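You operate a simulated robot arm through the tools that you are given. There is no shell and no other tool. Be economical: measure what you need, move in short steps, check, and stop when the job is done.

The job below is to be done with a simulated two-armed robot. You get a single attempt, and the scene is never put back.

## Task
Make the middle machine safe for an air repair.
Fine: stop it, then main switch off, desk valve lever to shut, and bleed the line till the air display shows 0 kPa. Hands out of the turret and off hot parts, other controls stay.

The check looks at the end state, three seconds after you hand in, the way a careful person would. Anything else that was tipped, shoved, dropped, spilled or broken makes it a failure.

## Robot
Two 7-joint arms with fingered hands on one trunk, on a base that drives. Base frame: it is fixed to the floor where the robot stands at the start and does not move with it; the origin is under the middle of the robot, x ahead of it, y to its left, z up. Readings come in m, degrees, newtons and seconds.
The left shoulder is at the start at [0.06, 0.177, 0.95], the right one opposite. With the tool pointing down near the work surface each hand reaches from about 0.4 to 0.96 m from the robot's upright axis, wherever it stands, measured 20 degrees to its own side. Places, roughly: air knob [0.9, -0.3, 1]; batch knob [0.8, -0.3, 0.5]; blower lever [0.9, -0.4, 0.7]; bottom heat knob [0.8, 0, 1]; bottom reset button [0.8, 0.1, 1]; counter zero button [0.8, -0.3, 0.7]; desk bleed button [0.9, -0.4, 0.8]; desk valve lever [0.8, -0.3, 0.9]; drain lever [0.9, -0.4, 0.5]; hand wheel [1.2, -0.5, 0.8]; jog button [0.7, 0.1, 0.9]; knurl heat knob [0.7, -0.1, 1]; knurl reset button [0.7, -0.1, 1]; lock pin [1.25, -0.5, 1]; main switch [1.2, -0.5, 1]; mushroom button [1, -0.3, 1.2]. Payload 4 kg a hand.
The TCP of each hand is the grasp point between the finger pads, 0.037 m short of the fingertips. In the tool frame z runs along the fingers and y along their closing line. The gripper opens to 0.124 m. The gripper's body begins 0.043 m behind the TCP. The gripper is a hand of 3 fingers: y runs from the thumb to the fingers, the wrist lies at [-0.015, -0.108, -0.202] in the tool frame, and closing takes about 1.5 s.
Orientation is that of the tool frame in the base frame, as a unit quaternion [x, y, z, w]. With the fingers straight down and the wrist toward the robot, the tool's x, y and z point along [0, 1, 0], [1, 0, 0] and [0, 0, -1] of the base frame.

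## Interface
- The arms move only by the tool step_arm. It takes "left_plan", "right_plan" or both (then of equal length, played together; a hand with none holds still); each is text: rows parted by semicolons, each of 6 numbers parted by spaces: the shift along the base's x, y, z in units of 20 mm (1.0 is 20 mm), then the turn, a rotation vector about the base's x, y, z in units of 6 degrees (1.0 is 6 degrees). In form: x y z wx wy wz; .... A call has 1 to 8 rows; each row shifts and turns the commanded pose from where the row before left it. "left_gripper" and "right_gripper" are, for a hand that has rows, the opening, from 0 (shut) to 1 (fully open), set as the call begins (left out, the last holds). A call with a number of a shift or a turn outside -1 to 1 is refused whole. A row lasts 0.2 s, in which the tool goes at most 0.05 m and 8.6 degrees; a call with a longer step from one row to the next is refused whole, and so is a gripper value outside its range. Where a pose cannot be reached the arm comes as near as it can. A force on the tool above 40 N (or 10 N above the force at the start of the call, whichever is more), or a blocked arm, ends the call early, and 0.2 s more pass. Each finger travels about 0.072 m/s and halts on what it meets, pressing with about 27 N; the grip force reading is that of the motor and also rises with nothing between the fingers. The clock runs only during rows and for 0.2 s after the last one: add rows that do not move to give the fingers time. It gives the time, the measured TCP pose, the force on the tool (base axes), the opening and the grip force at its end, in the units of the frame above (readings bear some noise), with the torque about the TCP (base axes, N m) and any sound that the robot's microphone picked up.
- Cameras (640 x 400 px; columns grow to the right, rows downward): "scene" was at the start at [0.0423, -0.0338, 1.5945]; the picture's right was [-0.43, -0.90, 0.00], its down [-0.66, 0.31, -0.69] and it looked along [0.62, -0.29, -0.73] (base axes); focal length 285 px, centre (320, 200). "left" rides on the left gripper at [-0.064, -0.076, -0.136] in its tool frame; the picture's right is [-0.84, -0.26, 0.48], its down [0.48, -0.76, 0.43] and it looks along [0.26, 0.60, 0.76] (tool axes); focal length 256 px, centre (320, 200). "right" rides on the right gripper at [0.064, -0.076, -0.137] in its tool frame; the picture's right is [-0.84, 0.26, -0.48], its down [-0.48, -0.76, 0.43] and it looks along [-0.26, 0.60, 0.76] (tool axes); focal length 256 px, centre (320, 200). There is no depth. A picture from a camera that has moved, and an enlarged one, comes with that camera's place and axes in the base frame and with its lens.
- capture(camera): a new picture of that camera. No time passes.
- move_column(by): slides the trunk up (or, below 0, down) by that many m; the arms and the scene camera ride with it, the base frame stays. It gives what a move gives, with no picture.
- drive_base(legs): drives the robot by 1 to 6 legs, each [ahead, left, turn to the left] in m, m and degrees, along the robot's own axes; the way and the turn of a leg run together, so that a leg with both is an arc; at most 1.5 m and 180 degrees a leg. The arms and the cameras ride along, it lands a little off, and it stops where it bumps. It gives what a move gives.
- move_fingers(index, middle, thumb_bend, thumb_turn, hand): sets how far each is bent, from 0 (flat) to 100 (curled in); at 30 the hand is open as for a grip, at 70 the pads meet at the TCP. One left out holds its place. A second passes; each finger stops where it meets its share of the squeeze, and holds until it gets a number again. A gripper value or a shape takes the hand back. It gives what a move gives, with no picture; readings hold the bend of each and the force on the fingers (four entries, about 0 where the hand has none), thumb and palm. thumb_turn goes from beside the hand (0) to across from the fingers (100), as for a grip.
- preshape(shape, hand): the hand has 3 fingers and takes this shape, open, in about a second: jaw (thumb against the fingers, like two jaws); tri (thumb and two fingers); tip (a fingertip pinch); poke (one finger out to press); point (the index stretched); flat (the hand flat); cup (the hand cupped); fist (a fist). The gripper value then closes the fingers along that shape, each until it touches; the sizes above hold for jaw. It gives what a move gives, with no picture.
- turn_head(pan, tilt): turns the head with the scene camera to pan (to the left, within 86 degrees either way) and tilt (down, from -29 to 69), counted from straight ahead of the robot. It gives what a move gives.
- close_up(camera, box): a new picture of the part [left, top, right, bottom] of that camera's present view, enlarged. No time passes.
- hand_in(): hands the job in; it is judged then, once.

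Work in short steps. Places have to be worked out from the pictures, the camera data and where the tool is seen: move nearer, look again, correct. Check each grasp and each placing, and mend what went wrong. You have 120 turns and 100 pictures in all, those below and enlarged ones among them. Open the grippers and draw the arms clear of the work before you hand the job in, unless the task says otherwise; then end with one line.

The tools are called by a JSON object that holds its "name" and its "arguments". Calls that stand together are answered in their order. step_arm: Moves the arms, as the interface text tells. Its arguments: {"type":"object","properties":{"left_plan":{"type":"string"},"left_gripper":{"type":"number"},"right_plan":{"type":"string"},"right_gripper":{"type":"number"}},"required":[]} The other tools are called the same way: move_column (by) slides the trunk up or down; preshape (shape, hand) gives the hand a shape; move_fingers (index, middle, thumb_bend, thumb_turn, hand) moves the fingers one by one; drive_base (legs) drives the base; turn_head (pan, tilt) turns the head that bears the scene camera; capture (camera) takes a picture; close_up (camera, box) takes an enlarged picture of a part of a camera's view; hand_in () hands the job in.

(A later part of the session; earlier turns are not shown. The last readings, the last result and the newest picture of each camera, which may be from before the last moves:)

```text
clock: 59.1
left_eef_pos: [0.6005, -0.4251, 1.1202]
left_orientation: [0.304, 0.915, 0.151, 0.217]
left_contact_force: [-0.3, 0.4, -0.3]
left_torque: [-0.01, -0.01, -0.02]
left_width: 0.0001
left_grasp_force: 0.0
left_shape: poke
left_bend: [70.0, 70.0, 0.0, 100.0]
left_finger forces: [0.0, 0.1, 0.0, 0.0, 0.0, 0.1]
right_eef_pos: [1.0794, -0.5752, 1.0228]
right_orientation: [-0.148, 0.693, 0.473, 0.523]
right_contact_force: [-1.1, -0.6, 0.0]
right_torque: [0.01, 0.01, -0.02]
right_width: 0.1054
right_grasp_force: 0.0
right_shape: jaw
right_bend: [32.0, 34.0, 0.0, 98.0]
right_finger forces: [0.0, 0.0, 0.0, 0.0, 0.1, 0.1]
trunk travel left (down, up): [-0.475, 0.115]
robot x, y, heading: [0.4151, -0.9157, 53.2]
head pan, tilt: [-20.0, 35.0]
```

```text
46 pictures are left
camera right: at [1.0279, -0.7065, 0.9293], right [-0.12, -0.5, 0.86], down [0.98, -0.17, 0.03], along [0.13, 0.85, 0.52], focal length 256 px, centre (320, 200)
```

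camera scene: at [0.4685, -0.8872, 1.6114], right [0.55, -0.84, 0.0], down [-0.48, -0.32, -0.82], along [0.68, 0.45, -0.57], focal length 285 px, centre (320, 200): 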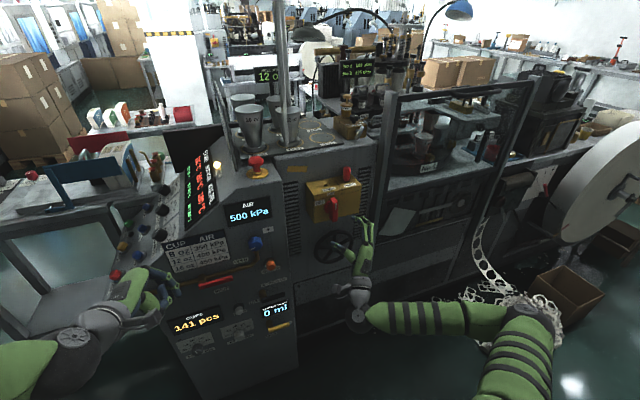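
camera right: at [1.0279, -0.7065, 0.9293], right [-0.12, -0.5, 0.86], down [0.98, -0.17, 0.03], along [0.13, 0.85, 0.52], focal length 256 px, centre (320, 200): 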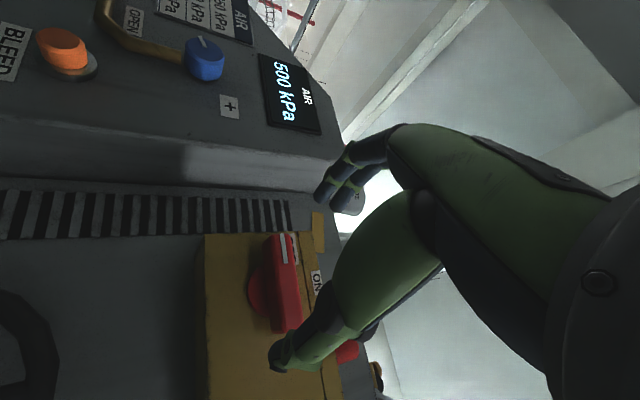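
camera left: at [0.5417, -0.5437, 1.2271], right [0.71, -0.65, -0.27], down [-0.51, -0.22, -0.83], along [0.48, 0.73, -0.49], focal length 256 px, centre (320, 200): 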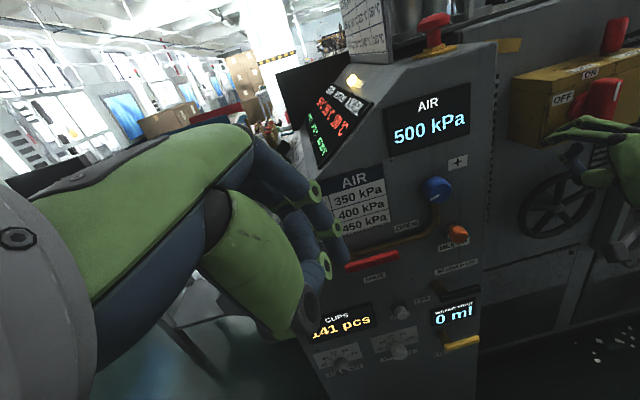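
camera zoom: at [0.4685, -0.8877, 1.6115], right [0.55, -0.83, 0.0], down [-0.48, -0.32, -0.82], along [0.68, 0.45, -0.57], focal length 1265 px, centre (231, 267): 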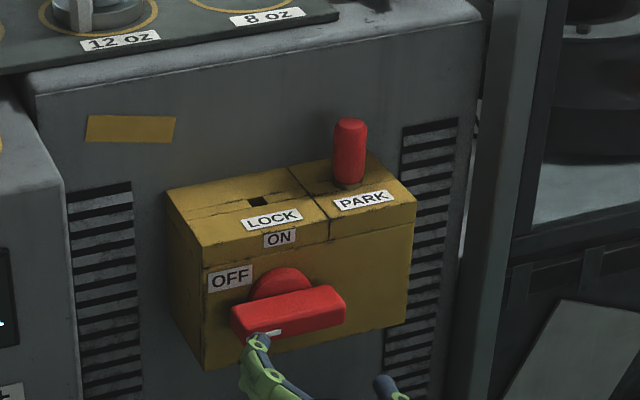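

The main switch handle is parallel to the box edge at OFF, pin and box untouched. I draw the right hand back further and look at the valve/bleed area.

{"name": "step_arm", "arguments": {"right_plan": "-0.6 -0.8 0 0 0 0;-0.6 -0.8 0 0 0 0;-0.6 -0.8 0 0 0 0;-0.4 -0.8 0 0 0 0;0.2 -0.8 0 0 0 0;0.4 -0.8 0 0 0 0"}}

{"name": "turn_head", "arguments": {"pan": 0, "tilt": 45}}

{"name": "capture", "arguments": {"camera": "scene"}}

{"name": "close_up", "arguments": {"camera": "left", "box": [340, 160, 540, 340]}}

```text
clock: 60.5
left_eef_pos: [0.6, -0.4248, 1.1214]
left_orientation: [0.304, 0.915, 0.152, 0.215]
left_contact_force: [0.9, 0.4, -0.9]
left_torque: [0.01, -0.02, 0.0]
left_width: 0.0
left_grasp_force: 0.1
left_shape: poke
left_bend: [70.0, 70.0, 0.0, 100.0]
left_finger forces: [0.0, 0.0, 0.1, 0.0, 0.0, 0.0]
right_eef_pos: [1.0493, -0.671, 1.0231]
right_orientation: [-0.149, 0.693, 0.473, 0.523]
right_contact_force: [-1.0, -0.2, -0.2]
right_torque: [-0.03, 0.01, -0.01]
right_width: 0.1052
right_grasp_force: 0.2
right_shape: jaw
right_bend: [32.0, 34.0, 0.0, 98.0]
right_finger forces: [0.1, 0.0, 0.0, 0.0, 0.0, 0.0]
trunk travel left (down, up): [-0.475, 0.115]
robot x, y, heading: [0.4134, -0.911, 53.6]
head pan, tilt: [-20.0, 35.0]
```

```text
clock: 61.4
left_eef_pos: [0.5996, -0.4254, 1.1197]
left_orientation: [0.304, 0.915, 0.151, 0.216]
left_contact_force: [-0.9, -0.1, 0.3]
left_torque: [-0.04, 0.0, -0.02]
left_width: 0.0
left_grasp_force: 0.0
left_shape: poke
left_bend: [70.0, 70.0, 0.0, 100.0]
left_finger forces: [0.0, 0.0, 0.0, 0.1, 0.0, 0.1]
right_eef_pos: [1.0498, -0.6725, 1.0215]
right_orientation: [-0.148, 0.694, 0.473, 0.522]
right_contact_force: [0.1, -0.4, 0.8]
right_torque: [0.0, 0.0, -0.01]
right_width: 0.1053
right_grasp_force: 0.0
right_shape: jaw
right_bend: [32.0, 34.0, 0.0, 98.0]
right_finger forces: [0.0, 0.0, 0.0, 0.0, 0.0, 0.1]
trunk travel left (down, up): [-0.475, 0.115]
robot x, y, heading: [0.4157, -0.9139, 53.3]
head pan, tilt: [0.0, 45.0]
```

```text
45 pictures are left
camera scene: at [0.4436, -0.8706, 1.5967], right [0.8, -0.6, 0.0], down [-0.42, -0.57, -0.71], along [0.42, 0.57, -0.71], focal length 285 px, centre (320, 200)
```

scene: 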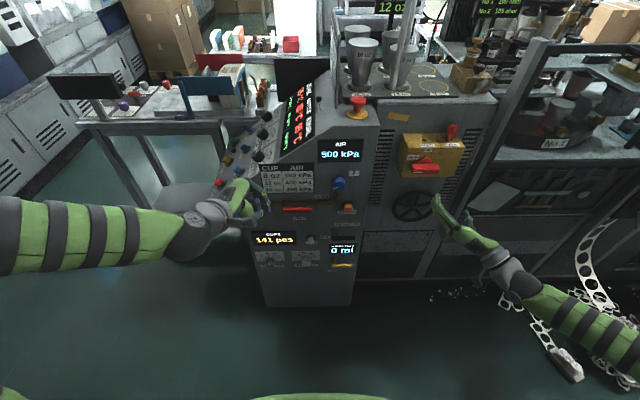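

```text
2.22 times, centred on (440, 250) of left
camera zoom: at [0.5419, -0.5437, 1.2268], right [0.71, -0.65, -0.27], down [-0.51, -0.22, -0.83], along [0.48, 0.73, -0.49], focal length 569 px, centre (53, 89)
```

zoom: 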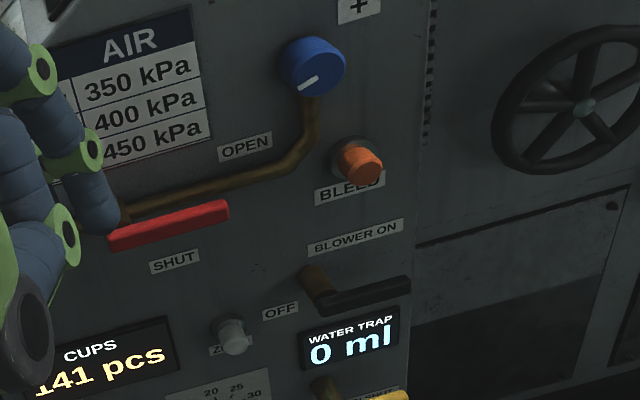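

Bleed button is at [0.938, -0.373, 0.855]; the red valve lever lies horizontal toward OPEN, tip at [0.825, -0.312, 0.87], pivot ~10 cm left, SHUT is down. I shift the base 22 cm right for the left arm and pitch the left hand so its fingers point at the panel.

{"name": "drive_base", "arguments": {"legs": [[-0.05, 0, 0], [0, -0.22, 0]]}}

{"name": "step_arm", "arguments": {"left_plan": "0 0 0 0.83 -0.387 0.186;0 0 0 0.83 -0.387 0.186;0 0 0 0.83 -0.387 0.186;0 0 0 0.83 -0.387 0.186;0 0 0 0.83 -0.387 0.186;0 0 0 0.83 -0.387 0.186;0 0 0 0.83 -0.387 0.186;0 0 0 0.83 -0.387 0.186"}}

{"name": "step_arm", "arguments": {"left_plan": "0 0 0 0.83 -0.387 0.186;0 0 0 0.83 -0.387 0.186;0 0 0 0.83 -0.387 0.186;0 0 0 0.83 -0.387 0.186"}}

{"name": "capture", "arguments": {"camera": "left"}}

```text
clock: 63.6
left_eef_pos: [0.7515, -0.5988, 1.1202]
left_orientation: [0.307, 0.915, 0.15, 0.217]
left_contact_force: [0.5, -0.3, 0.6]
left_torque: [-0.03, 0.0, 0.0]
left_width: 0.0
left_grasp_force: 0.0
left_shape: poke
left_bend: [70.0, 70.0, 0.0, 100.0]
left_finger forces: [0.1, 0.1, 0.0, 0.0, 0.0, 0.1]
right_eef_pos: [1.1999, -0.8474, 1.021]
right_orientation: [-0.147, 0.694, 0.472, 0.523]
right_contact_force: [-0.4, 0.1, -0.1]
right_torque: [0.0, 0.02, -0.01]
right_width: 0.1052
right_grasp_force: 0.1
right_shape: jaw
right_bend: [32.0, 34.0, 0.0, 98.0]
right_finger forces: [0.0, 0.0, 0.0, 0.0, 0.1, 0.0]
trunk travel left (down, up): [-0.475, 0.115]
robot x, y, heading: [0.5627, -1.0867, 53.3]
head pan, tilt: [0.0, 45.0]
```

```text
clock: 65.4
left_eef_pos: [0.7968, -0.5551, 1.1442]
left_orientation: [0.285, 0.848, 0.384, 0.228]
left_contact_force: [-0.1, -0.2, 0.3]
left_torque: [0.02, -0.02, -0.02]
left_width: 0.0
left_grasp_force: 0.0
left_shape: poke
left_bend: [70.0, 70.0, 0.0, 100.0]
left_finger forces: [0.0, 0.0, 0.1, 0.0, 0.0, 0.0]
left hand out of reach, approached as far as the arm can: row 1, 2, 3, 4, 5, 6, 7, 8
right_eef_pos: [1.1994, -0.847, 1.0213]
right_orientation: [-0.146, 0.694, 0.473, 0.523]
right_contact_force: [0.8, 0.1, 0.0]
right_torque: [0.02, 0.01, 0.0]
right_width: 0.1054
right_grasp_force: 0.1
right_shape: jaw
right_bend: [32.0, 34.0, 0.0, 98.0]
right_finger forces: [0.0, 0.0, 0.0, 0.0, 0.0, 0.0]
trunk travel left (down, up): [-0.475, 0.115]
robot x, y, heading: [0.5622, -1.085, 53.1]
head pan, tilt: [0.0, 45.0]
```

```text
clock: 66.4
left_eef_pos: [0.7959, -0.5559, 1.144]
left_orientation: [0.284, 0.849, 0.384, 0.227]
left_contact_force: [-0.9, -0.5, 0.7]
left_torque: [0.01, -0.05, 0.0]
left_width: 0.0
left_grasp_force: 0.0
left_shape: poke
left_bend: [70.0, 70.0, 0.0, 100.0]
left_finger forces: [0.1, 0.1, 0.0, 0.0, 0.1, 0.1]
left hand out of reach, approached as far as the arm can: row 1, 2, 3, 4
right_eef_pos: [1.2002, -0.8476, 1.023]
right_orientation: [-0.147, 0.694, 0.472, 0.524]
right_contact_force: [-0.4, 0.2, 0.2]
right_torque: [0.0, 0.03, 0.03]
right_width: 0.1049
right_grasp_force: 0.0
right_shape: jaw
right_bend: [32.0, 34.0, 0.0, 98.0]
right_finger forces: [0.0, 0.0, 0.0, 0.0, 0.1, 0.0]
trunk travel left (down, up): [-0.475, 0.115]
robot x, y, heading: [0.5624, -1.0832, 52.9]
head pan, tilt: [0.0, 45.0]
```

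```text
43 pictures are left
camera left: at [0.7372, -0.7113, 1.1783], right [0.83, -0.44, -0.35], down [-0.33, 0.13, -0.94], along [0.46, 0.89, -0.03], focal length 256 px, centre (320, 200)
```

left: 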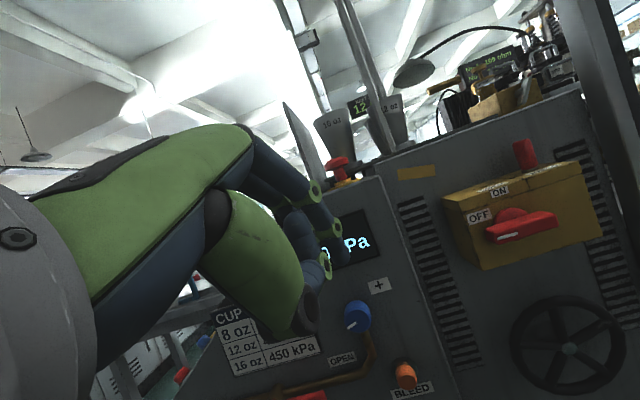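

The left wrist can't reach full pitch up there; lower and farther forward should free it. I move down and left toward a standoff above the lever tip.

{"name": "step_arm", "arguments": {"left_plan": "-0.65 0.49 -1 0 0 0;-0.65 0.49 -1 0 0 0;-0.65 0.49 -1 0 0 0;-0.65 0.49 -1 0 0 0;-0.65 0.49 -1 0 0 0;-0.65 0.49 -1 0 0 0;-0.65 0.49 -1 0 0 0;-0.65 0.49 -1 0 0 0"}}

{"name": "step_arm", "arguments": {"left_plan": "0.6 0.8 -0.2 0 0 0;0.6 0.8 -0.2 0 0 0;0.6 0.8 -0.2 0 0 0;0.6 0.8 0 0 0 0;0.6 0.8 0 0 0 0;0.6 0.8 0 0 0 0"}}

{"name": "capture", "arguments": {"camera": "left"}}

{"name": "capture", "arguments": {"camera": "scene"}}

```text
clock: 68.2
left_eef_pos: [0.7966, -0.5568, 1.1445]
left_orientation: [0.284, 0.848, 0.384, 0.228]
left_contact_force: [0.2, -0.2, -0.2]
left_torque: [0.03, 0.01, -0.01]
left_width: 0.0
left_grasp_force: 0.0
left_shape: poke
left_bend: [70.0, 70.0, 0.0, 100.0]
left_finger forces: [0.0, 0.0, 0.0, 0.0, 0.0, 0.0]
left hand out of reach, approached as far as the arm can: row 1, 2, 3, 4, 5, 6, 7, 8
right_eef_pos: [1.1995, -0.8466, 1.0217]
right_orientation: [-0.147, 0.694, 0.472, 0.524]
right_contact_force: [0.5, -0.1, -0.7]
right_torque: [-0.02, 0.0, 0.0]
right_width: 0.1049
right_grasp_force: 0.1
right_shape: jaw
right_bend: [32.0, 34.0, 0.0, 98.0]
right_finger forces: [0.1, 0.0, 0.0, 0.0, 0.0, 0.0]
trunk travel left (down, up): [-0.475, 0.115]
robot x, y, heading: [0.5611, -1.0812, 53.3]
head pan, tilt: [0.0, 45.0]
```

```text
clock: 69.6
left_eef_pos: [0.8033, -0.5231, 1.1568]
left_orientation: [0.284, 0.849, 0.383, 0.227]
left_contact_force: [0.9, -0.7, -0.5]
left_torque: [-0.02, 0.0, 0.05]
left_width: 0.0
left_grasp_force: 0.0
left_shape: poke
left_bend: [70.0, 70.0, 0.0, 100.0]
left_finger forces: [0.0, 0.0, 0.0, 0.1, 0.1, 0.1]
left hand out of reach, approached as far as the arm can: row 1, 2, 3, 4, 5, 6
right_eef_pos: [1.1994, -0.847, 1.0222]
right_orientation: [-0.146, 0.694, 0.472, 0.523]
right_contact_force: [0.2, 0.1, -0.6]
right_torque: [0.0, 0.01, -0.02]
right_width: 0.105
right_grasp_force: 0.1
right_shape: jaw
right_bend: [32.0, 34.0, 0.0, 98.0]
right_finger forces: [0.0, 0.0, 0.0, 0.1, 0.0, 0.0]
trunk travel left (down, up): [-0.475, 0.115]
robot x, y, heading: [0.5621, -1.0823, 53.2]
head pan, tilt: [0.0, 45.0]
```

```text
42 pictures are left
camera left: at [0.7435, -0.678, 1.1918], right [0.83, -0.44, -0.35], down [-0.33, 0.13, -0.94], along [0.45, 0.89, -0.04], focal length 256 px, centre (320, 200)
```

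left: 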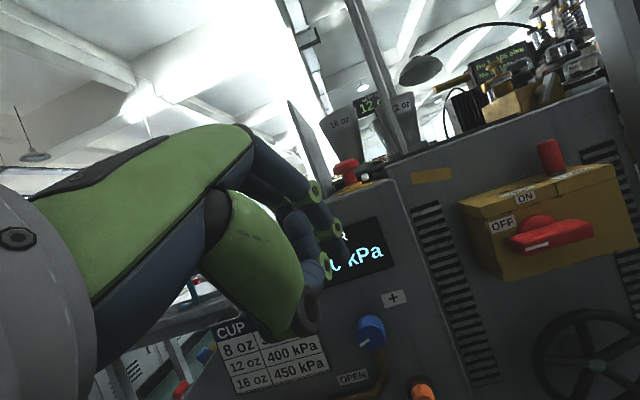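

```text
41 pictures are left
camera scene: at [0.5925, -1.0443, 1.5967], right [0.8, -0.6, 0.0], down [-0.42, -0.57, -0.71], along [0.42, 0.57, -0.71], focal length 285 px, centre (320, 200)
```

scene: 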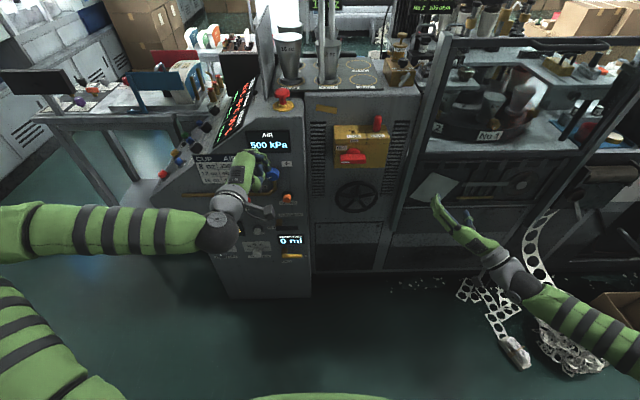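

The arm's solution is stuck on the full pitch. I back the commanded turn off by half; a ~35–40° downward finger angle serves just as well for pushing the lever down.

{"name": "step_arm", "arguments": {"left_plan": "0 0 0 -0.83 0.387 -0.186;0 0 0 -0.83 0.387 -0.186;0 0 0 -0.83 0.387 -0.186;0 0 0 -0.83 0.387 -0.186;0 0 0 -0.83 0.387 -0.186;0 0 0 -0.83 0.387 -0.186"}}

```text
clock: 71.0
left_eef_pos: [0.803, -0.5221, 1.1577]
left_orientation: [0.308, 0.922, 0.102, 0.212]
left_contact_force: [-0.8, 0.7, -0.3]
left_torque: [0.0, -0.01, -0.01]
left_width: 0.0001
left_grasp_force: 0.0
left_shape: poke
left_bend: [70.0, 70.0, 0.0, 100.0]
left_finger forces: [0.0, 0.0, 0.0, 0.1, 0.0, 0.1]
right_eef_pos: [1.1993, -0.8465, 1.0217]
right_orientation: [-0.148, 0.694, 0.472, 0.523]
right_contact_force: [0.2, -0.5, -0.3]
right_torque: [0.0, -0.01, 0.03]
right_width: 0.1053
right_grasp_force: 0.0
right_shape: jaw
right_bend: [32.0, 34.0, 0.0, 98.0]
right_finger forces: [0.1, 0.1, 0.1, 0.0, 0.1, 0.1]
trunk travel left (down, up): [-0.475, 0.115]
robot x, y, heading: [0.5633, -1.083, 53.2]
head pan, tilt: [0.0, 45.0]
```

The command follows the measured pose, so no wind-up. I now first move left and down, then pitch the hand up there.

{"name": "step_arm", "arguments": {"left_plan": "-0.62 0.46 -1 0 0 0;-0.62 0.46 -1 0 0 0;-0.62 0.46 -1 0 0 0;-0.62 0.46 -1 0 0 0;-0.62 0.46 -1 0 0 0;-0.62 0.46 -1 0 0 0;-0.62 0.46 -1 0 0 0;-0.62 0.46 -1 0 0 0"}}

{"name": "step_arm", "arguments": {"left_plan": "0 0 -0.5 0.8 -0.6 0;0 0 -0.5 0.8 -0.6 0;0 0 -0.5 0.8 -0.6 0;0 0 0 0.8 -0.6 0;0 0 0 0.8 -0.6 0"}}

{"name": "capture", "arguments": {"camera": "left"}}

```text
clock: 72.8
left_eef_pos: [0.7024, -0.4477, 0.9996]
left_orientation: [0.309, 0.922, 0.102, 0.212]
left_contact_force: [-0.2, 0.8, 0.6]
left_torque: [-0.03, 0.0, 0.03]
left_width: 0.0001
left_grasp_force: 0.1
left_shape: poke
left_bend: [70.0, 70.0, 0.0, 100.0]
left_finger forces: [0.0, 0.1, 0.0, 0.0, 0.1, 0.1]
right_eef_pos: [1.1992, -0.8468, 1.0234]
right_orientation: [-0.147, 0.694, 0.473, 0.523]
right_contact_force: [0.0, 0.7, -0.1]
right_torque: [-0.02, -0.02, 0.0]
right_width: 0.1051
right_grasp_force: 0.0
right_shape: jaw
right_bend: [32.0, 34.0, 0.0, 98.0]
right_finger forces: [0.0, 0.1, 0.0, 0.0, 0.0, 0.0]
trunk travel left (down, up): [-0.475, 0.115]
robot x, y, heading: [0.5605, -1.0867, 53.3]
head pan, tilt: [0.0, 45.0]
```

```text
clock: 74.0
left_eef_pos: [0.7037, -0.4469, 0.9672]
left_orientation: [0.326, 0.836, 0.34, 0.283]
left_contact_force: [0.3, 0.3, -0.3]
left_torque: [0.02, 0.01, -0.02]
left_width: 0.0
left_grasp_force: 0.1
left_shape: poke
left_bend: [70.0, 70.0, 0.0, 100.0]
left_finger forces: [0.0, 0.1, 0.1, 0.0, 0.0, 0.0]
right_eef_pos: [1.1989, -0.8476, 1.0232]
right_orientation: [-0.147, 0.694, 0.473, 0.523]
right_contact_force: [0.6, -0.5, -0.6]
right_torque: [0.0, 0.0, 0.02]
right_width: 0.1054
right_grasp_force: 0.0
right_shape: jaw
right_bend: [32.0, 34.0, 0.0, 98.0]
right_finger forces: [0.0, 0.0, 0.0, 0.1, 0.0, 0.1]
trunk travel left (down, up): [-0.475, 0.115]
robot x, y, heading: [0.5655, -1.0878, 53.0]
head pan, tilt: [0.0, 45.0]
```

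```text
40 pictures are left
camera left: at [0.6206, -0.5903, 1.0113], right [0.77, -0.58, -0.28], down [-0.27, 0.1, -0.96], along [0.58, 0.81, -0.08], focal length 256 px, centre (320, 200)
```

left: 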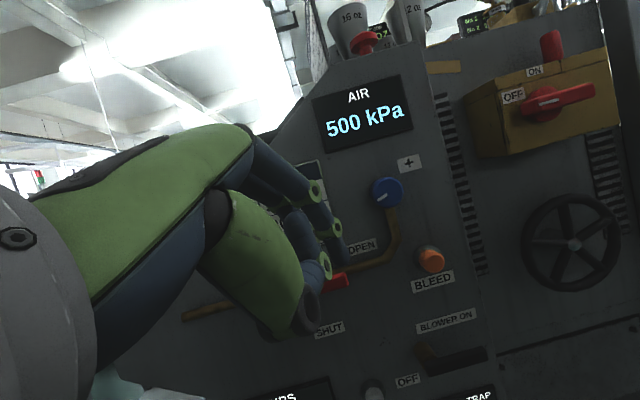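

The hand follows now. I correct its yaw (~24° left) and pitch a bit more.

{"name": "step_arm", "arguments": {"left_plan": "0 0 0 0 0 1;0 0 0 0 0 1;0 0 0 0 0 1;0 0 0 0 0 1;0 0 0 0.8 -0.6 0;0 0 0 0.8 -0.6 0"}}

{"name": "capture", "arguments": {"camera": "left"}}

{"name": "close_up", "arguments": {"camera": "scene", "box": [180, 110, 340, 270]}}

```text
clock: 75.4
left_eef_pos: [0.5374, -0.3709, 1.0955]
left_orientation: [0.145, 0.837, 0.464, 0.253]
left_contact_force: [0.3, 0.0, 0.1]
left_torque: [0.01, 0.01, -0.01]
left_width: 0.0002
left_grasp_force: 0.1
left_shape: poke
left_bend: [70.0, 70.0, 0.0, 100.0]
left_finger forces: [0.0, 0.0, 0.0, 0.0, 0.1, 0.1]
left hand out of reach, approached as far as the arm can: row 1, 2, 3, 4, 5, 6
right_eef_pos: [1.1993, -0.8462, 1.0228]
right_orientation: [-0.146, 0.694, 0.472, 0.524]
right_contact_force: [-0.6, 1.0, 0.0]
right_torque: [0.0, -0.02, -0.02]
right_width: 0.1056
right_grasp_force: 0.1
right_shape: jaw
right_bend: [32.0, 34.0, 0.0, 98.0]
right_finger forces: [0.1, 0.1, 0.0, 0.0, 0.0, 0.1]
trunk travel left (down, up): [-0.475, 0.115]
robot x, y, heading: [0.5571, -1.0827, 53.2]
head pan, tilt: [0.0, 45.0]
```

```text
39 pictures are left
camera left: at [0.5147, -0.5392, 1.1104], right [0.96, -0.19, -0.19], down [-0.17, 0.14, -0.98], along [0.21, 0.97, 0.1], focal length 256 px, centre (320, 200)
```

left: 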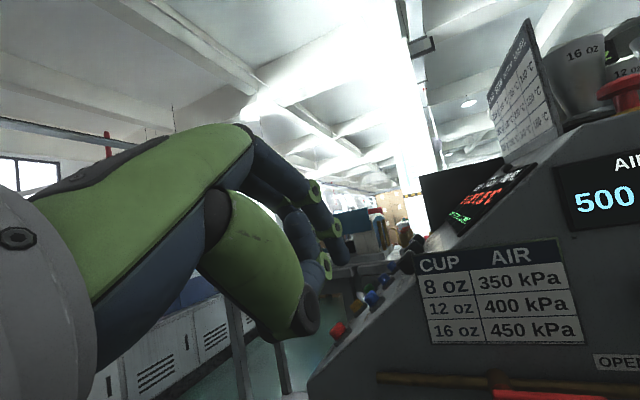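

```text
2.50 times, centred on (260, 190) of scene
camera zoom: at [0.5921, -1.0437, 1.5966], right [0.8, -0.6, 0.0], down [-0.42, -0.57, -0.71], along [0.42, 0.57, -0.71], focal length 712 px, centre (470, 225)
```

zoom: 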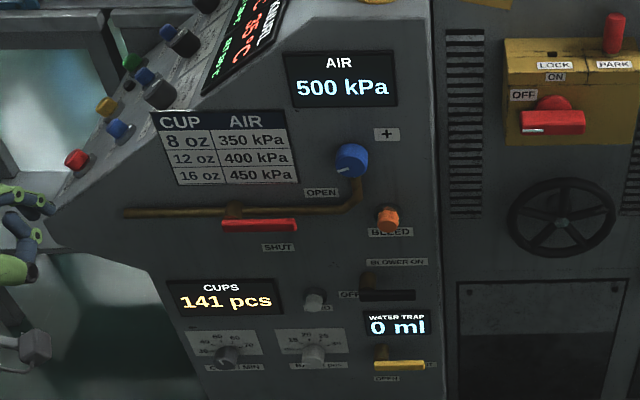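

The left wrist doesn't manage this pose well; the right arm did. I'll shift the base 0.5 m left along the aisle and use the right hand for the lever and bleed too.

{"name": "drive_base", "arguments": {"legs": [[-0.03, 0, 0], [0, 0.5, 0]]}}

{"name": "preshape", "arguments": {"shape": "poke", "hand": "right"}}

{"name": "step_arm", "arguments": {"right_plan": "0 0 0 0.6 0.8 0;0 0 0 0.6 0.8 0;0 0 0 0.6 0.8 0;0 0 0 0.6 0.8 0;0 0 0 0.6 0.8 0;0 0 0 0.6 0.8 0;0 0 0 0.6 0.8 0;0 0 0 0.6 0.8 0"}}

{"name": "capture", "arguments": {"camera": "scene"}}

```text
clock: 78.7
left_eef_pos: [0.1373, -0.0951, 1.0952]
left_orientation: [0.151, 0.836, 0.462, 0.255]
left_contact_force: [0.2, -0.7, -0.1]
left_torque: [0.03, -0.03, -0.01]
left_width: 0.0003
left_grasp_force: 0.1
left_shape: poke
left_bend: [70.0, 70.0, 0.0, 100.0]
left_finger forces: [0.0, 0.0, 0.0, 0.0, 0.0, 0.1]
right_eef_pos: [0.7915, -0.5804, 1.0214]
right_orientation: [-0.142, 0.695, 0.468, 0.527]
right_contact_force: [0.0, -0.4, 0.7]
right_torque: [0.02, 0.02, 0.02]
right_width: 0.1054
right_grasp_force: 0.2
right_shape: jaw
right_bend: [32.0, 34.0, 0.0, 98.0]
right_finger forces: [0.1, 0.0, 0.0, 0.1, 0.1, 0.0]
trunk travel left (down, up): [-0.475, 0.115]
robot x, y, heading: [0.1495, -0.8123, 52.4]
head pan, tilt: [0.0, 45.0]
```

```text
clock: 79.6
left_eef_pos: [0.1377, -0.0958, 1.0953]
left_orientation: [0.151, 0.836, 0.462, 0.255]
left_contact_force: [0.2, 0.7, -0.2]
left_torque: [0.0, 0.0, -0.03]
left_width: 0.0003
left_grasp_force: 0.1
left_shape: poke
left_bend: [70.0, 70.0, 0.0, 100.0]
left_finger forces: [0.0, 0.1, 0.0, 0.0, 0.0, 0.0]
right_eef_pos: [0.7911, -0.5806, 1.0227]
right_orientation: [-0.141, 0.695, 0.468, 0.528]
right_contact_force: [0.3, -0.7, -0.8]
right_torque: [0.03, -0.03, 0.01]
right_width: 0.0002
right_grasp_force: 0.0
right_shape: poke
right_bend: [70.0, 70.0, 0.0, 100.0]
right_finger forces: [0.0, 0.0, 0.0, 0.0, 0.0, 0.0]
trunk travel left (down, up): [-0.475, 0.115]
robot x, y, heading: [0.1489, -0.8105, 52.2]
head pan, tilt: [0.0, 45.0]
```

```text
clock: 81.4
left_eef_pos: [0.1388, -0.0958, 1.0947]
left_orientation: [0.151, 0.836, 0.462, 0.255]
left_contact_force: [0.0, 0.4, -0.8]
left_torque: [-0.02, 0.0, 0.02]
left_width: 0.0
left_grasp_force: 0.0
left_shape: poke
left_bend: [70.0, 70.0, 0.0, 100.0]
left_finger forces: [0.0, 0.1, 0.1, 0.0, 0.1, 0.0]
right_eef_pos: [0.7909, -0.5806, 1.0211]
right_orientation: [0.152, 0.692, 0.644, 0.289]
right_contact_force: [0.4, -0.6, 0.4]
right_torque: [-0.03, 0.01, 0.02]
right_width: 0.0001
right_grasp_force: 0.0
right_shape: poke
right_bend: [70.0, 70.0, 0.0, 100.0]
right_finger forces: [0.1, 0.0, 0.1, 0.1, 0.0, 0.0]
trunk travel left (down, up): [-0.475, 0.115]
robot x, y, heading: [0.149, -0.8098, 52.2]
head pan, tilt: [0.0, 45.0]
```

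```text
37 pictures are left
camera scene: at [0.1813, -0.7684, 1.5966], right [0.79, -0.61, 0.0], down [-0.43, -0.56, -0.71], along [0.43, 0.56, -0.71], focal length 285 px, centre (320, 200)
```

scene: 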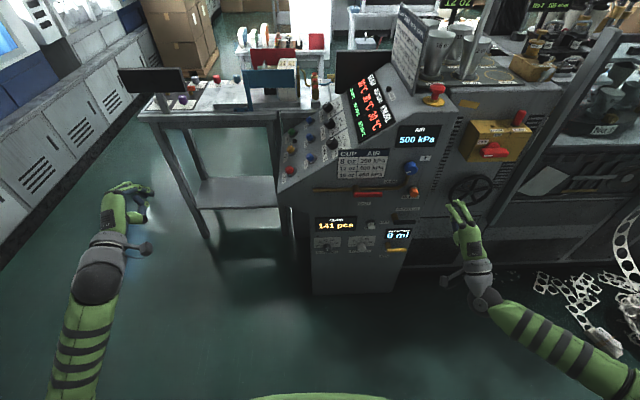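

The right hand is ready (fingers along the panel normal). I close it into one block (jaw, shut) and bring it up-left of the lever tip at a standoff.

{"name": "step_arm", "arguments": {"right_plan": "-0.73 0.55 -0.65 0.3 0.4 0;-0.73 0.55 -0.65 0.3 0.4 0;-0.73 0.55 -0.65 0.3 0.4 0;-0.73 0.55 -0.65 0.3 0.4 0;-0.73 0.55 -0.65 0.3 0.4 0;-0.73 0.55 -0.65 0.3 0.4 0;-0.73 0.55 -0.65 0.3 0.4 0;-0.73 0.55 -0.65 0.3 0.4 0"}}

{"name": "preshape", "arguments": {"shape": "jaw", "hand": "right"}}

{"name": "step_arm", "arguments": {"right_plan": "0.6 0.8 0 0 0 0;0.6 0.8 0 0 0 0;0.6 0.8 0 0 0 0;0.6 0.8 0 0 0 0;0.3 0.4 0 0 0 0;0 0 0 0 0 0;0 0 0 0 0 0", "right_gripper": 0}}

{"name": "capture", "arguments": {"camera": "right"}}

{"name": "close_up", "arguments": {"camera": "scene", "box": [310, 130, 450, 270]}}

```text
clock: 83.2
left_eef_pos: [0.1381, -0.0954, 1.0966]
left_orientation: [0.15, 0.836, 0.462, 0.255]
left_contact_force: [-0.3, -0.4, -0.1]
left_torque: [0.0, 0.01, 0.04]
left_width: 0.0002
left_grasp_force: 0.1
left_shape: poke
left_bend: [70.0, 70.0, 0.0, 100.0]
left_finger forces: [0.1, 0.0, 0.0, 0.0, 0.0, 0.0]
right_eef_pos: [0.6779, -0.4943, 0.9255]
right_orientation: [0.291, 0.645, 0.69, 0.15]
right_contact_force: [0.3, -0.1, 0.5]
right_torque: [-0.04, 0.01, 0.02]
right_width: 0.0001
right_grasp_force: 0.1
right_shape: poke
right_bend: [70.0, 70.0, 0.0, 100.0]
right_finger forces: [0.1, 0.0, 0.0, 0.0, 0.0, 0.1]
right hand out of reach, approached as far as the arm can: row 8
trunk travel left (down, up): [-0.475, 0.115]
robot x, y, heading: [0.1491, -0.8102, 52.0]
head pan, tilt: [0.0, 45.0]
```

```text
clock: 84.1
left_eef_pos: [0.1378, -0.0966, 1.0954]
left_orientation: [0.15, 0.836, 0.462, 0.254]
left_contact_force: [0.1, 0.8, -1.5]
left_torque: [0.01, 0.0, 0.02]
left_width: 0.0001
left_grasp_force: 0.1
left_shape: poke
left_bend: [70.0, 70.0, 0.0, 100.0]
left_finger forces: [0.0, 0.0, 0.1, 0.1, 0.1, 0.1]
right_eef_pos: [0.6782, -0.4923, 0.926]
right_orientation: [0.292, 0.645, 0.69, 0.149]
right_contact_force: [-0.7, -0.4, -0.9]
right_torque: [0.0, 0.0, 0.02]
right_width: 0.1243
right_grasp_force: 0.1
right_shape: jaw
right_bend: [30.0, 30.0, 30.0, 98.0]
right_finger forces: [0.0, 0.2, 0.0, 0.0, 0.0, 0.1]
trunk travel left (down, up): [-0.475, 0.115]
robot x, y, heading: [0.1467, -0.8094, 52.4]
head pan, tilt: [0.0, 45.0]
```

```text
clock: 85.7
left_eef_pos: [0.1379, -0.0956, 1.096]
left_orientation: [0.151, 0.836, 0.462, 0.255]
left_contact_force: [0.2, -0.4, -0.4]
left_torque: [0.0, 0.01, -0.01]
left_width: 0.0
left_grasp_force: 0.1
left_shape: poke
left_bend: [70.0, 70.0, 0.0, 100.0]
left_finger forces: [0.0, 0.1, 0.1, 0.0, 0.0, 0.0]
right_eef_pos: [0.737, -0.4273, 0.9313]
right_orientation: [0.292, 0.646, 0.69, 0.15]
right_contact_force: [0.0, -0.1, -0.2]
right_torque: [-0.02, 0.03, 0.04]
right_width: 0.0
right_grasp_force: 27.4
right_shape: jaw
right_bend: [70.0, 70.0, 71.0, 100.0]
right_finger forces: [0.0, 0.0, 0.0, 0.0, 0.1, 0.1]
right hand out of reach, approached as far as the arm can: row 4, 5
trunk travel left (down, up): [-0.475, 0.115]
robot x, y, heading: [0.1491, -0.8079, 52.4]
head pan, tilt: [0.0, 45.0]
```

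```text
36 pictures are left
camera right: at [0.5926, -0.4909, 0.8695], right [0.41, -0.91, 0.08], down [0.51, 0.16, -0.85], along [0.75, 0.39, 0.53], focal length 256 px, centre (320, 200)
```

right: 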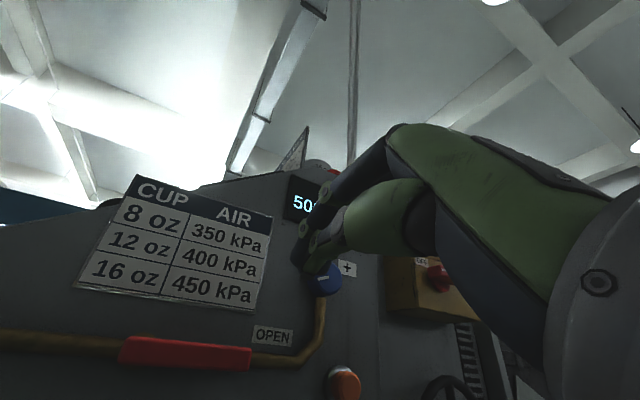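

```text
2.86 times, centred on (380, 200) of scene
camera zoom: at [0.1813, -0.7684, 1.5966], right [0.79, -0.61, 0.0], down [-0.43, -0.56, -0.71], along [0.43, 0.56, -0.71], focal length 813 px, centre (149, 200)
```

zoom: 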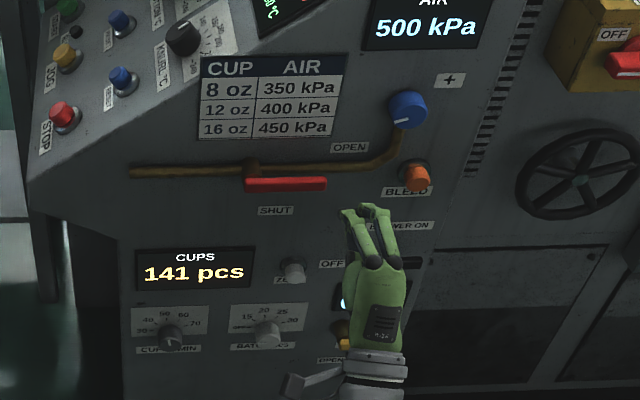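

The lever tip rechecks at [0.822, -0.31, 0.868] (bar ~10 cm, hub at its left end). To regain reach I lower the trunk 8 cm and shift the base slightly left/forward, then raise the hand again above the lever.

{"name": "move_column", "arguments": {"by": -0.08}}

{"name": "drive_base", "arguments": {"legs": [[0.03, 0.06, 0]]}}

{"name": "step_arm", "arguments": {"right_plan": "0.5 -0.37 0.9 0 0 0;0.5 -0.37 0.9 0 0 0;0.5 -0.37 0.9 0 0 0;0.4 -0.3 0.9 0 0 0"}}

{"name": "close_up", "arguments": {"camera": "scene", "box": [320, 100, 480, 260]}}

```text
clock: 86.9
left_eef_pos: [0.1377, -0.0958, 1.0161]
left_orientation: [0.151, 0.836, 0.462, 0.255]
left_contact_force: [-0.2, 0.1, 0.4]
left_torque: [-0.02, -0.03, 0.07]
left_width: 0.0
left_grasp_force: 0.0
left_shape: poke
left_bend: [70.0, 70.0, 0.0, 100.0]
left_finger forces: [0.0, 0.1, 0.0, 0.0, 0.1, 0.0]
right_eef_pos: [0.7371, -0.4267, 0.8513]
right_orientation: [0.292, 0.645, 0.69, 0.15]
right_contact_force: [0.5, -0.4, 0.0]
right_torque: [0.04, -0.03, 0.0]
right_width: 0.0
right_grasp_force: 26.6
right_shape: jaw
right_bend: [70.0, 70.0, 71.0, 100.0]
right_finger forces: [0.0, 0.0, 0.1, 0.0, 0.0, 0.0]
trunk travel left (down, up): [-0.395, 0.195]
robot x, y, heading: [0.156, -0.8099, 52.5]
head pan, tilt: [0.0, 45.0]
```

```text
clock: 87.9
left_eef_pos: [0.1069, -0.0339, 1.0157]
left_orientation: [0.15, 0.836, 0.462, 0.254]
left_contact_force: [-0.5, -0.3, 0.5]
left_torque: [0.0, 0.02, 0.01]
left_width: 0.0
left_grasp_force: 0.1
left_shape: poke
left_bend: [70.0, 70.0, 0.0, 100.0]
left_finger forces: [0.1, 0.0, 0.0, 0.0, 0.0, 0.0]
right_eef_pos: [0.7059, -0.3661, 0.8508]
right_orientation: [0.291, 0.646, 0.69, 0.149]
right_contact_force: [0.2, -0.3, 0.1]
right_torque: [-0.03, -0.01, 0.02]
right_width: 0.0
right_grasp_force: 26.6
right_shape: jaw
right_bend: [70.0, 70.0, 71.0, 100.0]
right_finger forces: [0.1, 0.1, 0.0, 0.1, 0.1, 0.0]
trunk travel left (down, up): [-0.395, 0.195]
robot x, y, heading: [0.1229, -0.7448, 52.3]
head pan, tilt: [0.0, 45.0]
```

```text
clock: 88.9
left_eef_pos: [0.1078, -0.0348, 1.0148]
left_orientation: [0.15, 0.837, 0.462, 0.254]
left_contact_force: [-0.5, 0.1, 0.9]
left_torque: [-0.01, 0.01, 0.0]
left_width: 0.0001
left_grasp_force: 0.1
left_shape: poke
left_bend: [70.0, 70.0, 0.0, 100.0]
left_finger forces: [0.0, 0.0, 0.1, 0.0, 0.1, 0.0]
right_eef_pos: [0.7453, -0.3946, 0.9235]
right_orientation: [0.292, 0.646, 0.69, 0.149]
right_contact_force: [0.8, 0.8, 0.7]
right_torque: [0.0, -0.02, -0.02]
right_width: 0.0
right_grasp_force: 26.7
right_shape: jaw
right_bend: [70.0, 70.0, 71.0, 100.0]
right_finger forces: [0.0, 0.0, 0.1, 0.1, 0.1, 0.0]
trunk travel left (down, up): [-0.395, 0.195]
robot x, y, heading: [0.1202, -0.7511, 52.2]
head pan, tilt: [0.0, 45.0]
```

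```text
2.50 times, centred on (400, 180) of scene
camera zoom: at [0.152, -0.7081, 1.5166], right [0.79, -0.61, 0.0], down [-0.43, -0.56, -0.71], along [0.43, 0.56, -0.71], focal length 712 px, centre (120, 250)
```

zoom: 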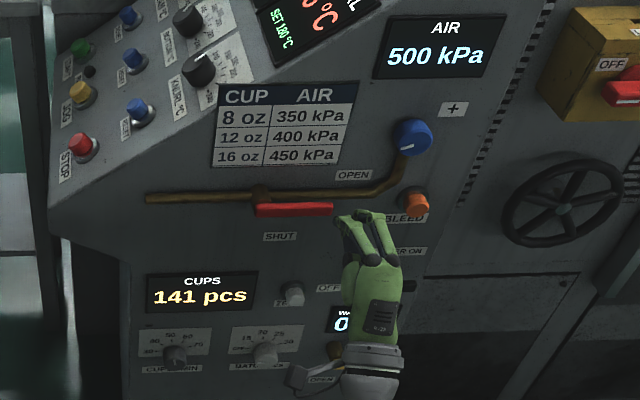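

Reached. I advance 8 cm so the tips overlie the lever bar without touching the pipe behind it.

{"name": "step_arm", "arguments": {"right_plan": "0.5 0.67 0 0 0 0;0.5 0.67 0 0 0 0;0.5 0.67 0 0 0 0;0.5 0.67 0 0 0 0;0.5 0.67 0 0 0 0"}}

{"name": "capture", "arguments": {"camera": "right"}}

{"name": "close_up", "arguments": {"camera": "scene", "box": [360, 130, 460, 220]}}

```text
clock: 90.1
left_eef_pos: [0.1081, -0.0352, 1.0155]
left_orientation: [0.15, 0.836, 0.462, 0.254]
left_contact_force: [0.0, -1.2, 0.7]
left_torque: [-0.03, 0.03, -0.02]
left_width: 0.0
left_grasp_force: 0.0
left_shape: poke
left_bend: [70.0, 70.0, 0.0, 100.0]
left_finger forces: [0.1, 0.0, 0.0, 0.1, 0.0, 0.0]
right_eef_pos: [0.7953, -0.3272, 0.9204]
right_orientation: [0.29, 0.646, 0.69, 0.148]
right_contact_force: [-0.8, 0.6, -0.2]
right_torque: [0.03, -0.01, -0.02]
right_width: 0.0
right_grasp_force: 26.4
right_shape: jaw
right_bend: [70.0, 70.0, 71.0, 100.0]
right_finger forces: [0.0, 0.0, 0.1, 0.0, 0.0, 0.1]
trunk travel left (down, up): [-0.395, 0.195]
robot x, y, heading: [0.1193, -0.7548, 52.4]
head pan, tilt: [0.0, 45.0]
```

```text
33 pictures are left
camera right: at [0.6515, -0.3914, 0.86], right [0.42, -0.91, 0.08], down [0.51, 0.16, -0.85], along [0.75, 0.39, 0.53], focal length 256 px, centre (320, 200)
```

right: 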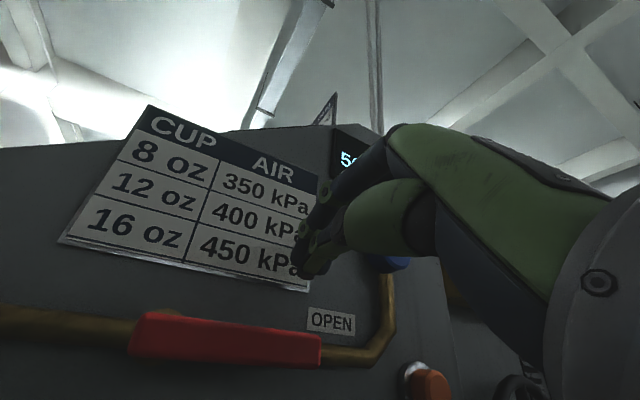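

```text
4.44 times, centred on (410, 175) of scene
camera zoom: at [0.152, -0.7081, 1.5166], right [0.79, -0.61, 0.0], down [-0.43, -0.56, -0.71], along [0.43, 0.56, -0.71], focal length 1265 px, centre (-80, 311)
```

zoom: 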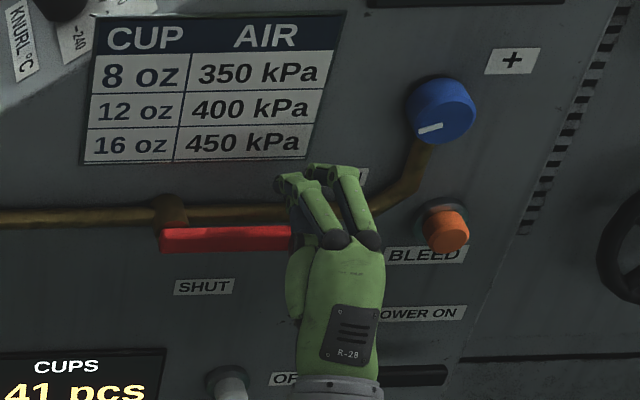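

Placed over the bar near its tip. I push down in 1 cm rows.

{"name": "step_arm", "arguments": {"right_plan": "0 0 -0.7 0 0 0;0 0 -0.5 0 0 0;0 0 -0.5 0 0 0;0 0 -0.5 0 0 0;0 0 -0.5 0 0 0;0 0 -0.5 0 0 0;-0.05 0.03 -0.5 0 0 0"}}

{"name": "close_up", "arguments": {"camera": "scene", "box": [360, 130, 460, 220]}}

```text
clock: 91.7
left_eef_pos: [0.1078, -0.0356, 1.0141]
left_orientation: [0.15, 0.836, 0.462, 0.255]
left_contact_force: [0.3, -0.6, 0.1]
left_torque: [0.02, 0.0, -0.01]
left_width: 0.0001
left_grasp_force: 0.1
left_shape: poke
left_bend: [70.0, 70.0, 0.0, 100.0]
left_finger forces: [0.0, 0.0, 0.0, 0.0, 0.1, 0.1]
right_eef_pos: [0.7956, -0.3324, 0.8514]
right_orientation: [0.29, 0.646, 0.69, 0.15]
right_contact_force: [0.5, -0.2, 0.5]
right_torque: [0.02, 0.0, -0.03]
right_width: 0.0001
right_grasp_force: 27.6
right_shape: jaw
right_bend: [70.0, 70.0, 71.0, 100.0]
right_finger forces: [0.1, 0.1, 0.0, 0.0, 0.1, 0.0]
right hand out of reach, approached as far as the arm can: row 7
trunk travel left (down, up): [-0.395, 0.195]
robot x, y, heading: [0.125, -0.7486, 52.2]
head pan, tilt: [0.0, 45.0]
```

```text
4.44 times, centred on (410, 175) of scene
camera zoom: at [0.152, -0.708, 1.5166], right [0.79, -0.61, 0.0], down [-0.43, -0.56, -0.71], along [0.43, 0.56, -0.71], focal length 1265 px, centre (-80, 311)
```

zoom: 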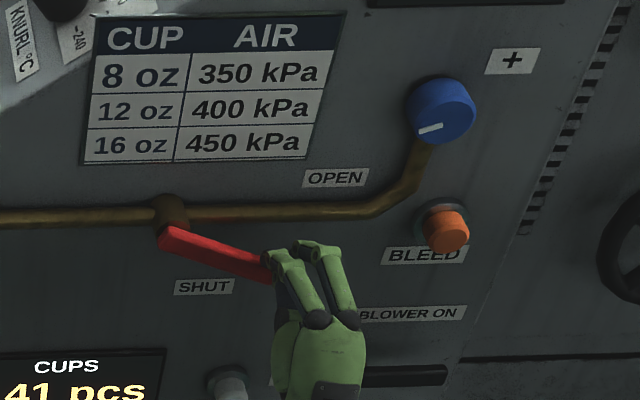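

The lever turns (about 20°). The arm nears its lower limit, so I raise the hand 8 cm and drop the trunk 10 cm, then carry on.

{"name": "step_arm", "arguments": {"right_plan": "0 0 1 0 0 0;0 0 1 0 0 0;0 0 1 0 0 0;0 0 1 0 0 0;0 0 0.5 0 0 0"}}

{"name": "move_column", "arguments": {"by": -0.09}}

{"name": "step_arm", "arguments": {"right_plan": "0.15 0.2 -0.2 0 0 0;0 0 -0.4 0 0 0;-0.15 0.1 -0.4 0 0 0;-0.2 0.15 -0.4 0 0 0;-0.25 0.2 -0.4 0 0 0;-0.25 0.2 -0.4 0 0 0"}}

{"name": "close_up", "arguments": {"camera": "scene", "box": [360, 100, 460, 190]}}

```text
clock: 92.9
left_eef_pos: [0.1067, -0.035, 1.0161]
left_orientation: [0.15, 0.836, 0.462, 0.254]
left_contact_force: [0.4, -0.6, 0.1]
left_torque: [0.01, -0.01, -0.01]
left_width: 0.0003
left_grasp_force: 0.1
left_shape: poke
left_bend: [70.0, 70.0, 0.0, 100.0]
left_finger forces: [0.0, 0.1, 0.0, 0.0, 0.0, 0.0]
right_eef_pos: [0.7967, -0.3318, 0.9433]
right_orientation: [0.291, 0.645, 0.69, 0.151]
right_contact_force: [0.4, 0.1, 0.0]
right_torque: [0.0, 0.01, 0.01]
right_width: 0.0001
right_grasp_force: 27.3
right_shape: jaw
right_bend: [70.0, 70.0, 71.0, 100.0]
right_finger forces: [0.0, 0.0, 0.1, 0.1, 0.0, 0.0]
trunk travel left (down, up): [-0.395, 0.195]
robot x, y, heading: [0.1209, -0.7498, 52.4]
head pan, tilt: [0.0, 45.0]
```

```text
clock: 94.2
left_eef_pos: [0.1086, -0.0356, 0.926]
left_orientation: [0.15, 0.836, 0.462, 0.254]
left_contact_force: [-0.4, -0.7, 0.3]
left_torque: [0.02, 0.0, 0.03]
left_width: 0.0001
left_grasp_force: 0.1
left_shape: poke
left_bend: [70.0, 70.0, 0.0, 100.0]
left_finger forces: [0.0, 0.0, 0.0, 0.0, 0.1, 0.0]
right_eef_pos: [0.7954, -0.3334, 0.8525]
right_orientation: [0.29, 0.646, 0.691, 0.148]
right_contact_force: [0.6, 0.4, -0.3]
right_torque: [0.0, 0.0, 0.01]
right_width: 0.0002
right_grasp_force: 26.8
right_shape: jaw
right_bend: [70.0, 70.0, 71.0, 100.0]
right_finger forces: [0.1, 0.0, 0.1, 0.0, 0.0, 0.0]
trunk travel left (down, up): [-0.305, 0.285]
robot x, y, heading: [0.1214, -0.7479, 52.2]
head pan, tilt: [0.0, 45.0]
```

```text
clock: 95.5
left_eef_pos: [0.1074, -0.0346, 0.9258]
left_orientation: [0.15, 0.836, 0.462, 0.254]
left_contact_force: [0.4, 0.4, 0.0]
left_torque: [0.0, -0.02, 0.0]
left_width: 0.0
left_grasp_force: 0.0
left_shape: poke
left_bend: [70.0, 70.0, 0.0, 100.0]
left_finger forces: [0.0, 0.1, 0.0, 0.1, 0.1, 0.1]
right_eef_pos: [0.7807, -0.3155, 0.8095]
right_orientation: [0.29, 0.646, 0.69, 0.149]
right_contact_force: [0.5, 0.2, 0.6]
right_torque: [0.03, -0.01, -0.05]
right_width: 0.0
right_grasp_force: 26.9
right_shape: jaw
right_bend: [70.0, 70.0, 71.0, 100.0]
right_finger forces: [0.1, 0.1, 0.1, 0.0, 0.0, 0.0]
trunk travel left (down, up): [-0.305, 0.285]
robot x, y, heading: [0.1193, -0.745, 52.1]
head pan, tilt: [0.0, 45.0]
```

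```text
4.44 times, centred on (410, 145) of scene
camera zoom: at [0.152, -0.7082, 1.4266], right [0.79, -0.61, 0.0], down [-0.43, -0.56, -0.71], along [0.43, 0.56, -0.71], focal length 1265 px, centre (-80, 444)
```

zoom: 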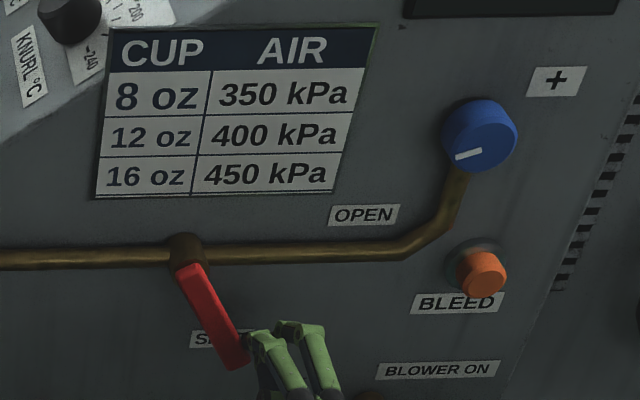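

~55° turned. I continue pushing left and slightly down.

{"name": "step_arm", "arguments": {"right_plan": "-0.36 0.27 -0.2 0 0 0;-0.36 0.27 -0.2 0 0 0;-0.36 0.27 -0.15 0 0 0;-0.36 0.27 -0.1 0 0 0;-0.36 0.27 0 0 0 0;-0.3 0.22 0 0 0 0"}}

{"name": "close_up", "arguments": {"camera": "scene", "box": [360, 100, 460, 190]}}

```text
clock: 97.0
left_eef_pos: [0.1075, -0.0357, 0.9239]
left_orientation: [0.149, 0.836, 0.462, 0.254]
left_contact_force: [-1.1, -0.2, 0.0]
left_torque: [0.02, 0.01, 0.03]
left_width: 0.0001
left_grasp_force: 0.1
left_shape: poke
left_bend: [70.0, 70.0, 0.0, 100.0]
left_finger forces: [0.0, 0.0, 0.0, 0.1, 0.1, 0.0]
right_eef_pos: [0.7486, -0.316, 0.8104]
right_orientation: [0.29, 0.647, 0.689, 0.149]
right_contact_force: [-0.1, 0.3, -0.8]
right_torque: [-0.02, 0.01, 0.01]
right_width: 0.0
right_grasp_force: 26.6
right_shape: jaw
right_bend: [70.0, 70.0, 71.0, 100.0]
right_finger forces: [0.0, 0.1, 0.0, 0.0, 0.0, 0.1]
right hand out of reach, approached as far as the arm can: row 2, 3, 4, 5, 6
trunk travel left (down, up): [-0.305, 0.285]
robot x, y, heading: [0.1207, -0.7487, 52.4]
head pan, tilt: [0.0, 45.0]
```

```text
4.44 times, centred on (410, 145) of scene
camera zoom: at [0.152, -0.708, 1.4266], right [0.79, -0.61, 0.0], down [-0.43, -0.56, -0.71], along [0.43, 0.56, -0.71], focal length 1265 px, centre (-80, 444)
```

zoom: 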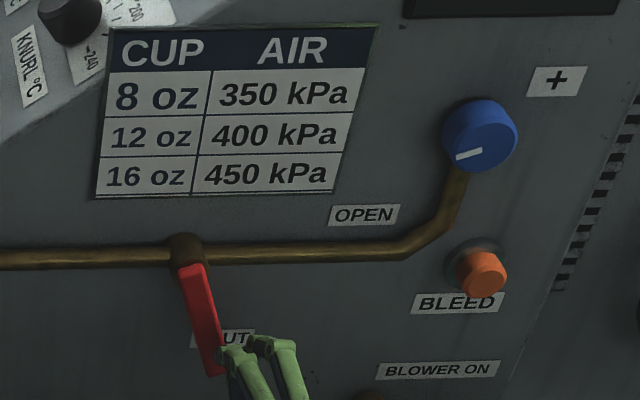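

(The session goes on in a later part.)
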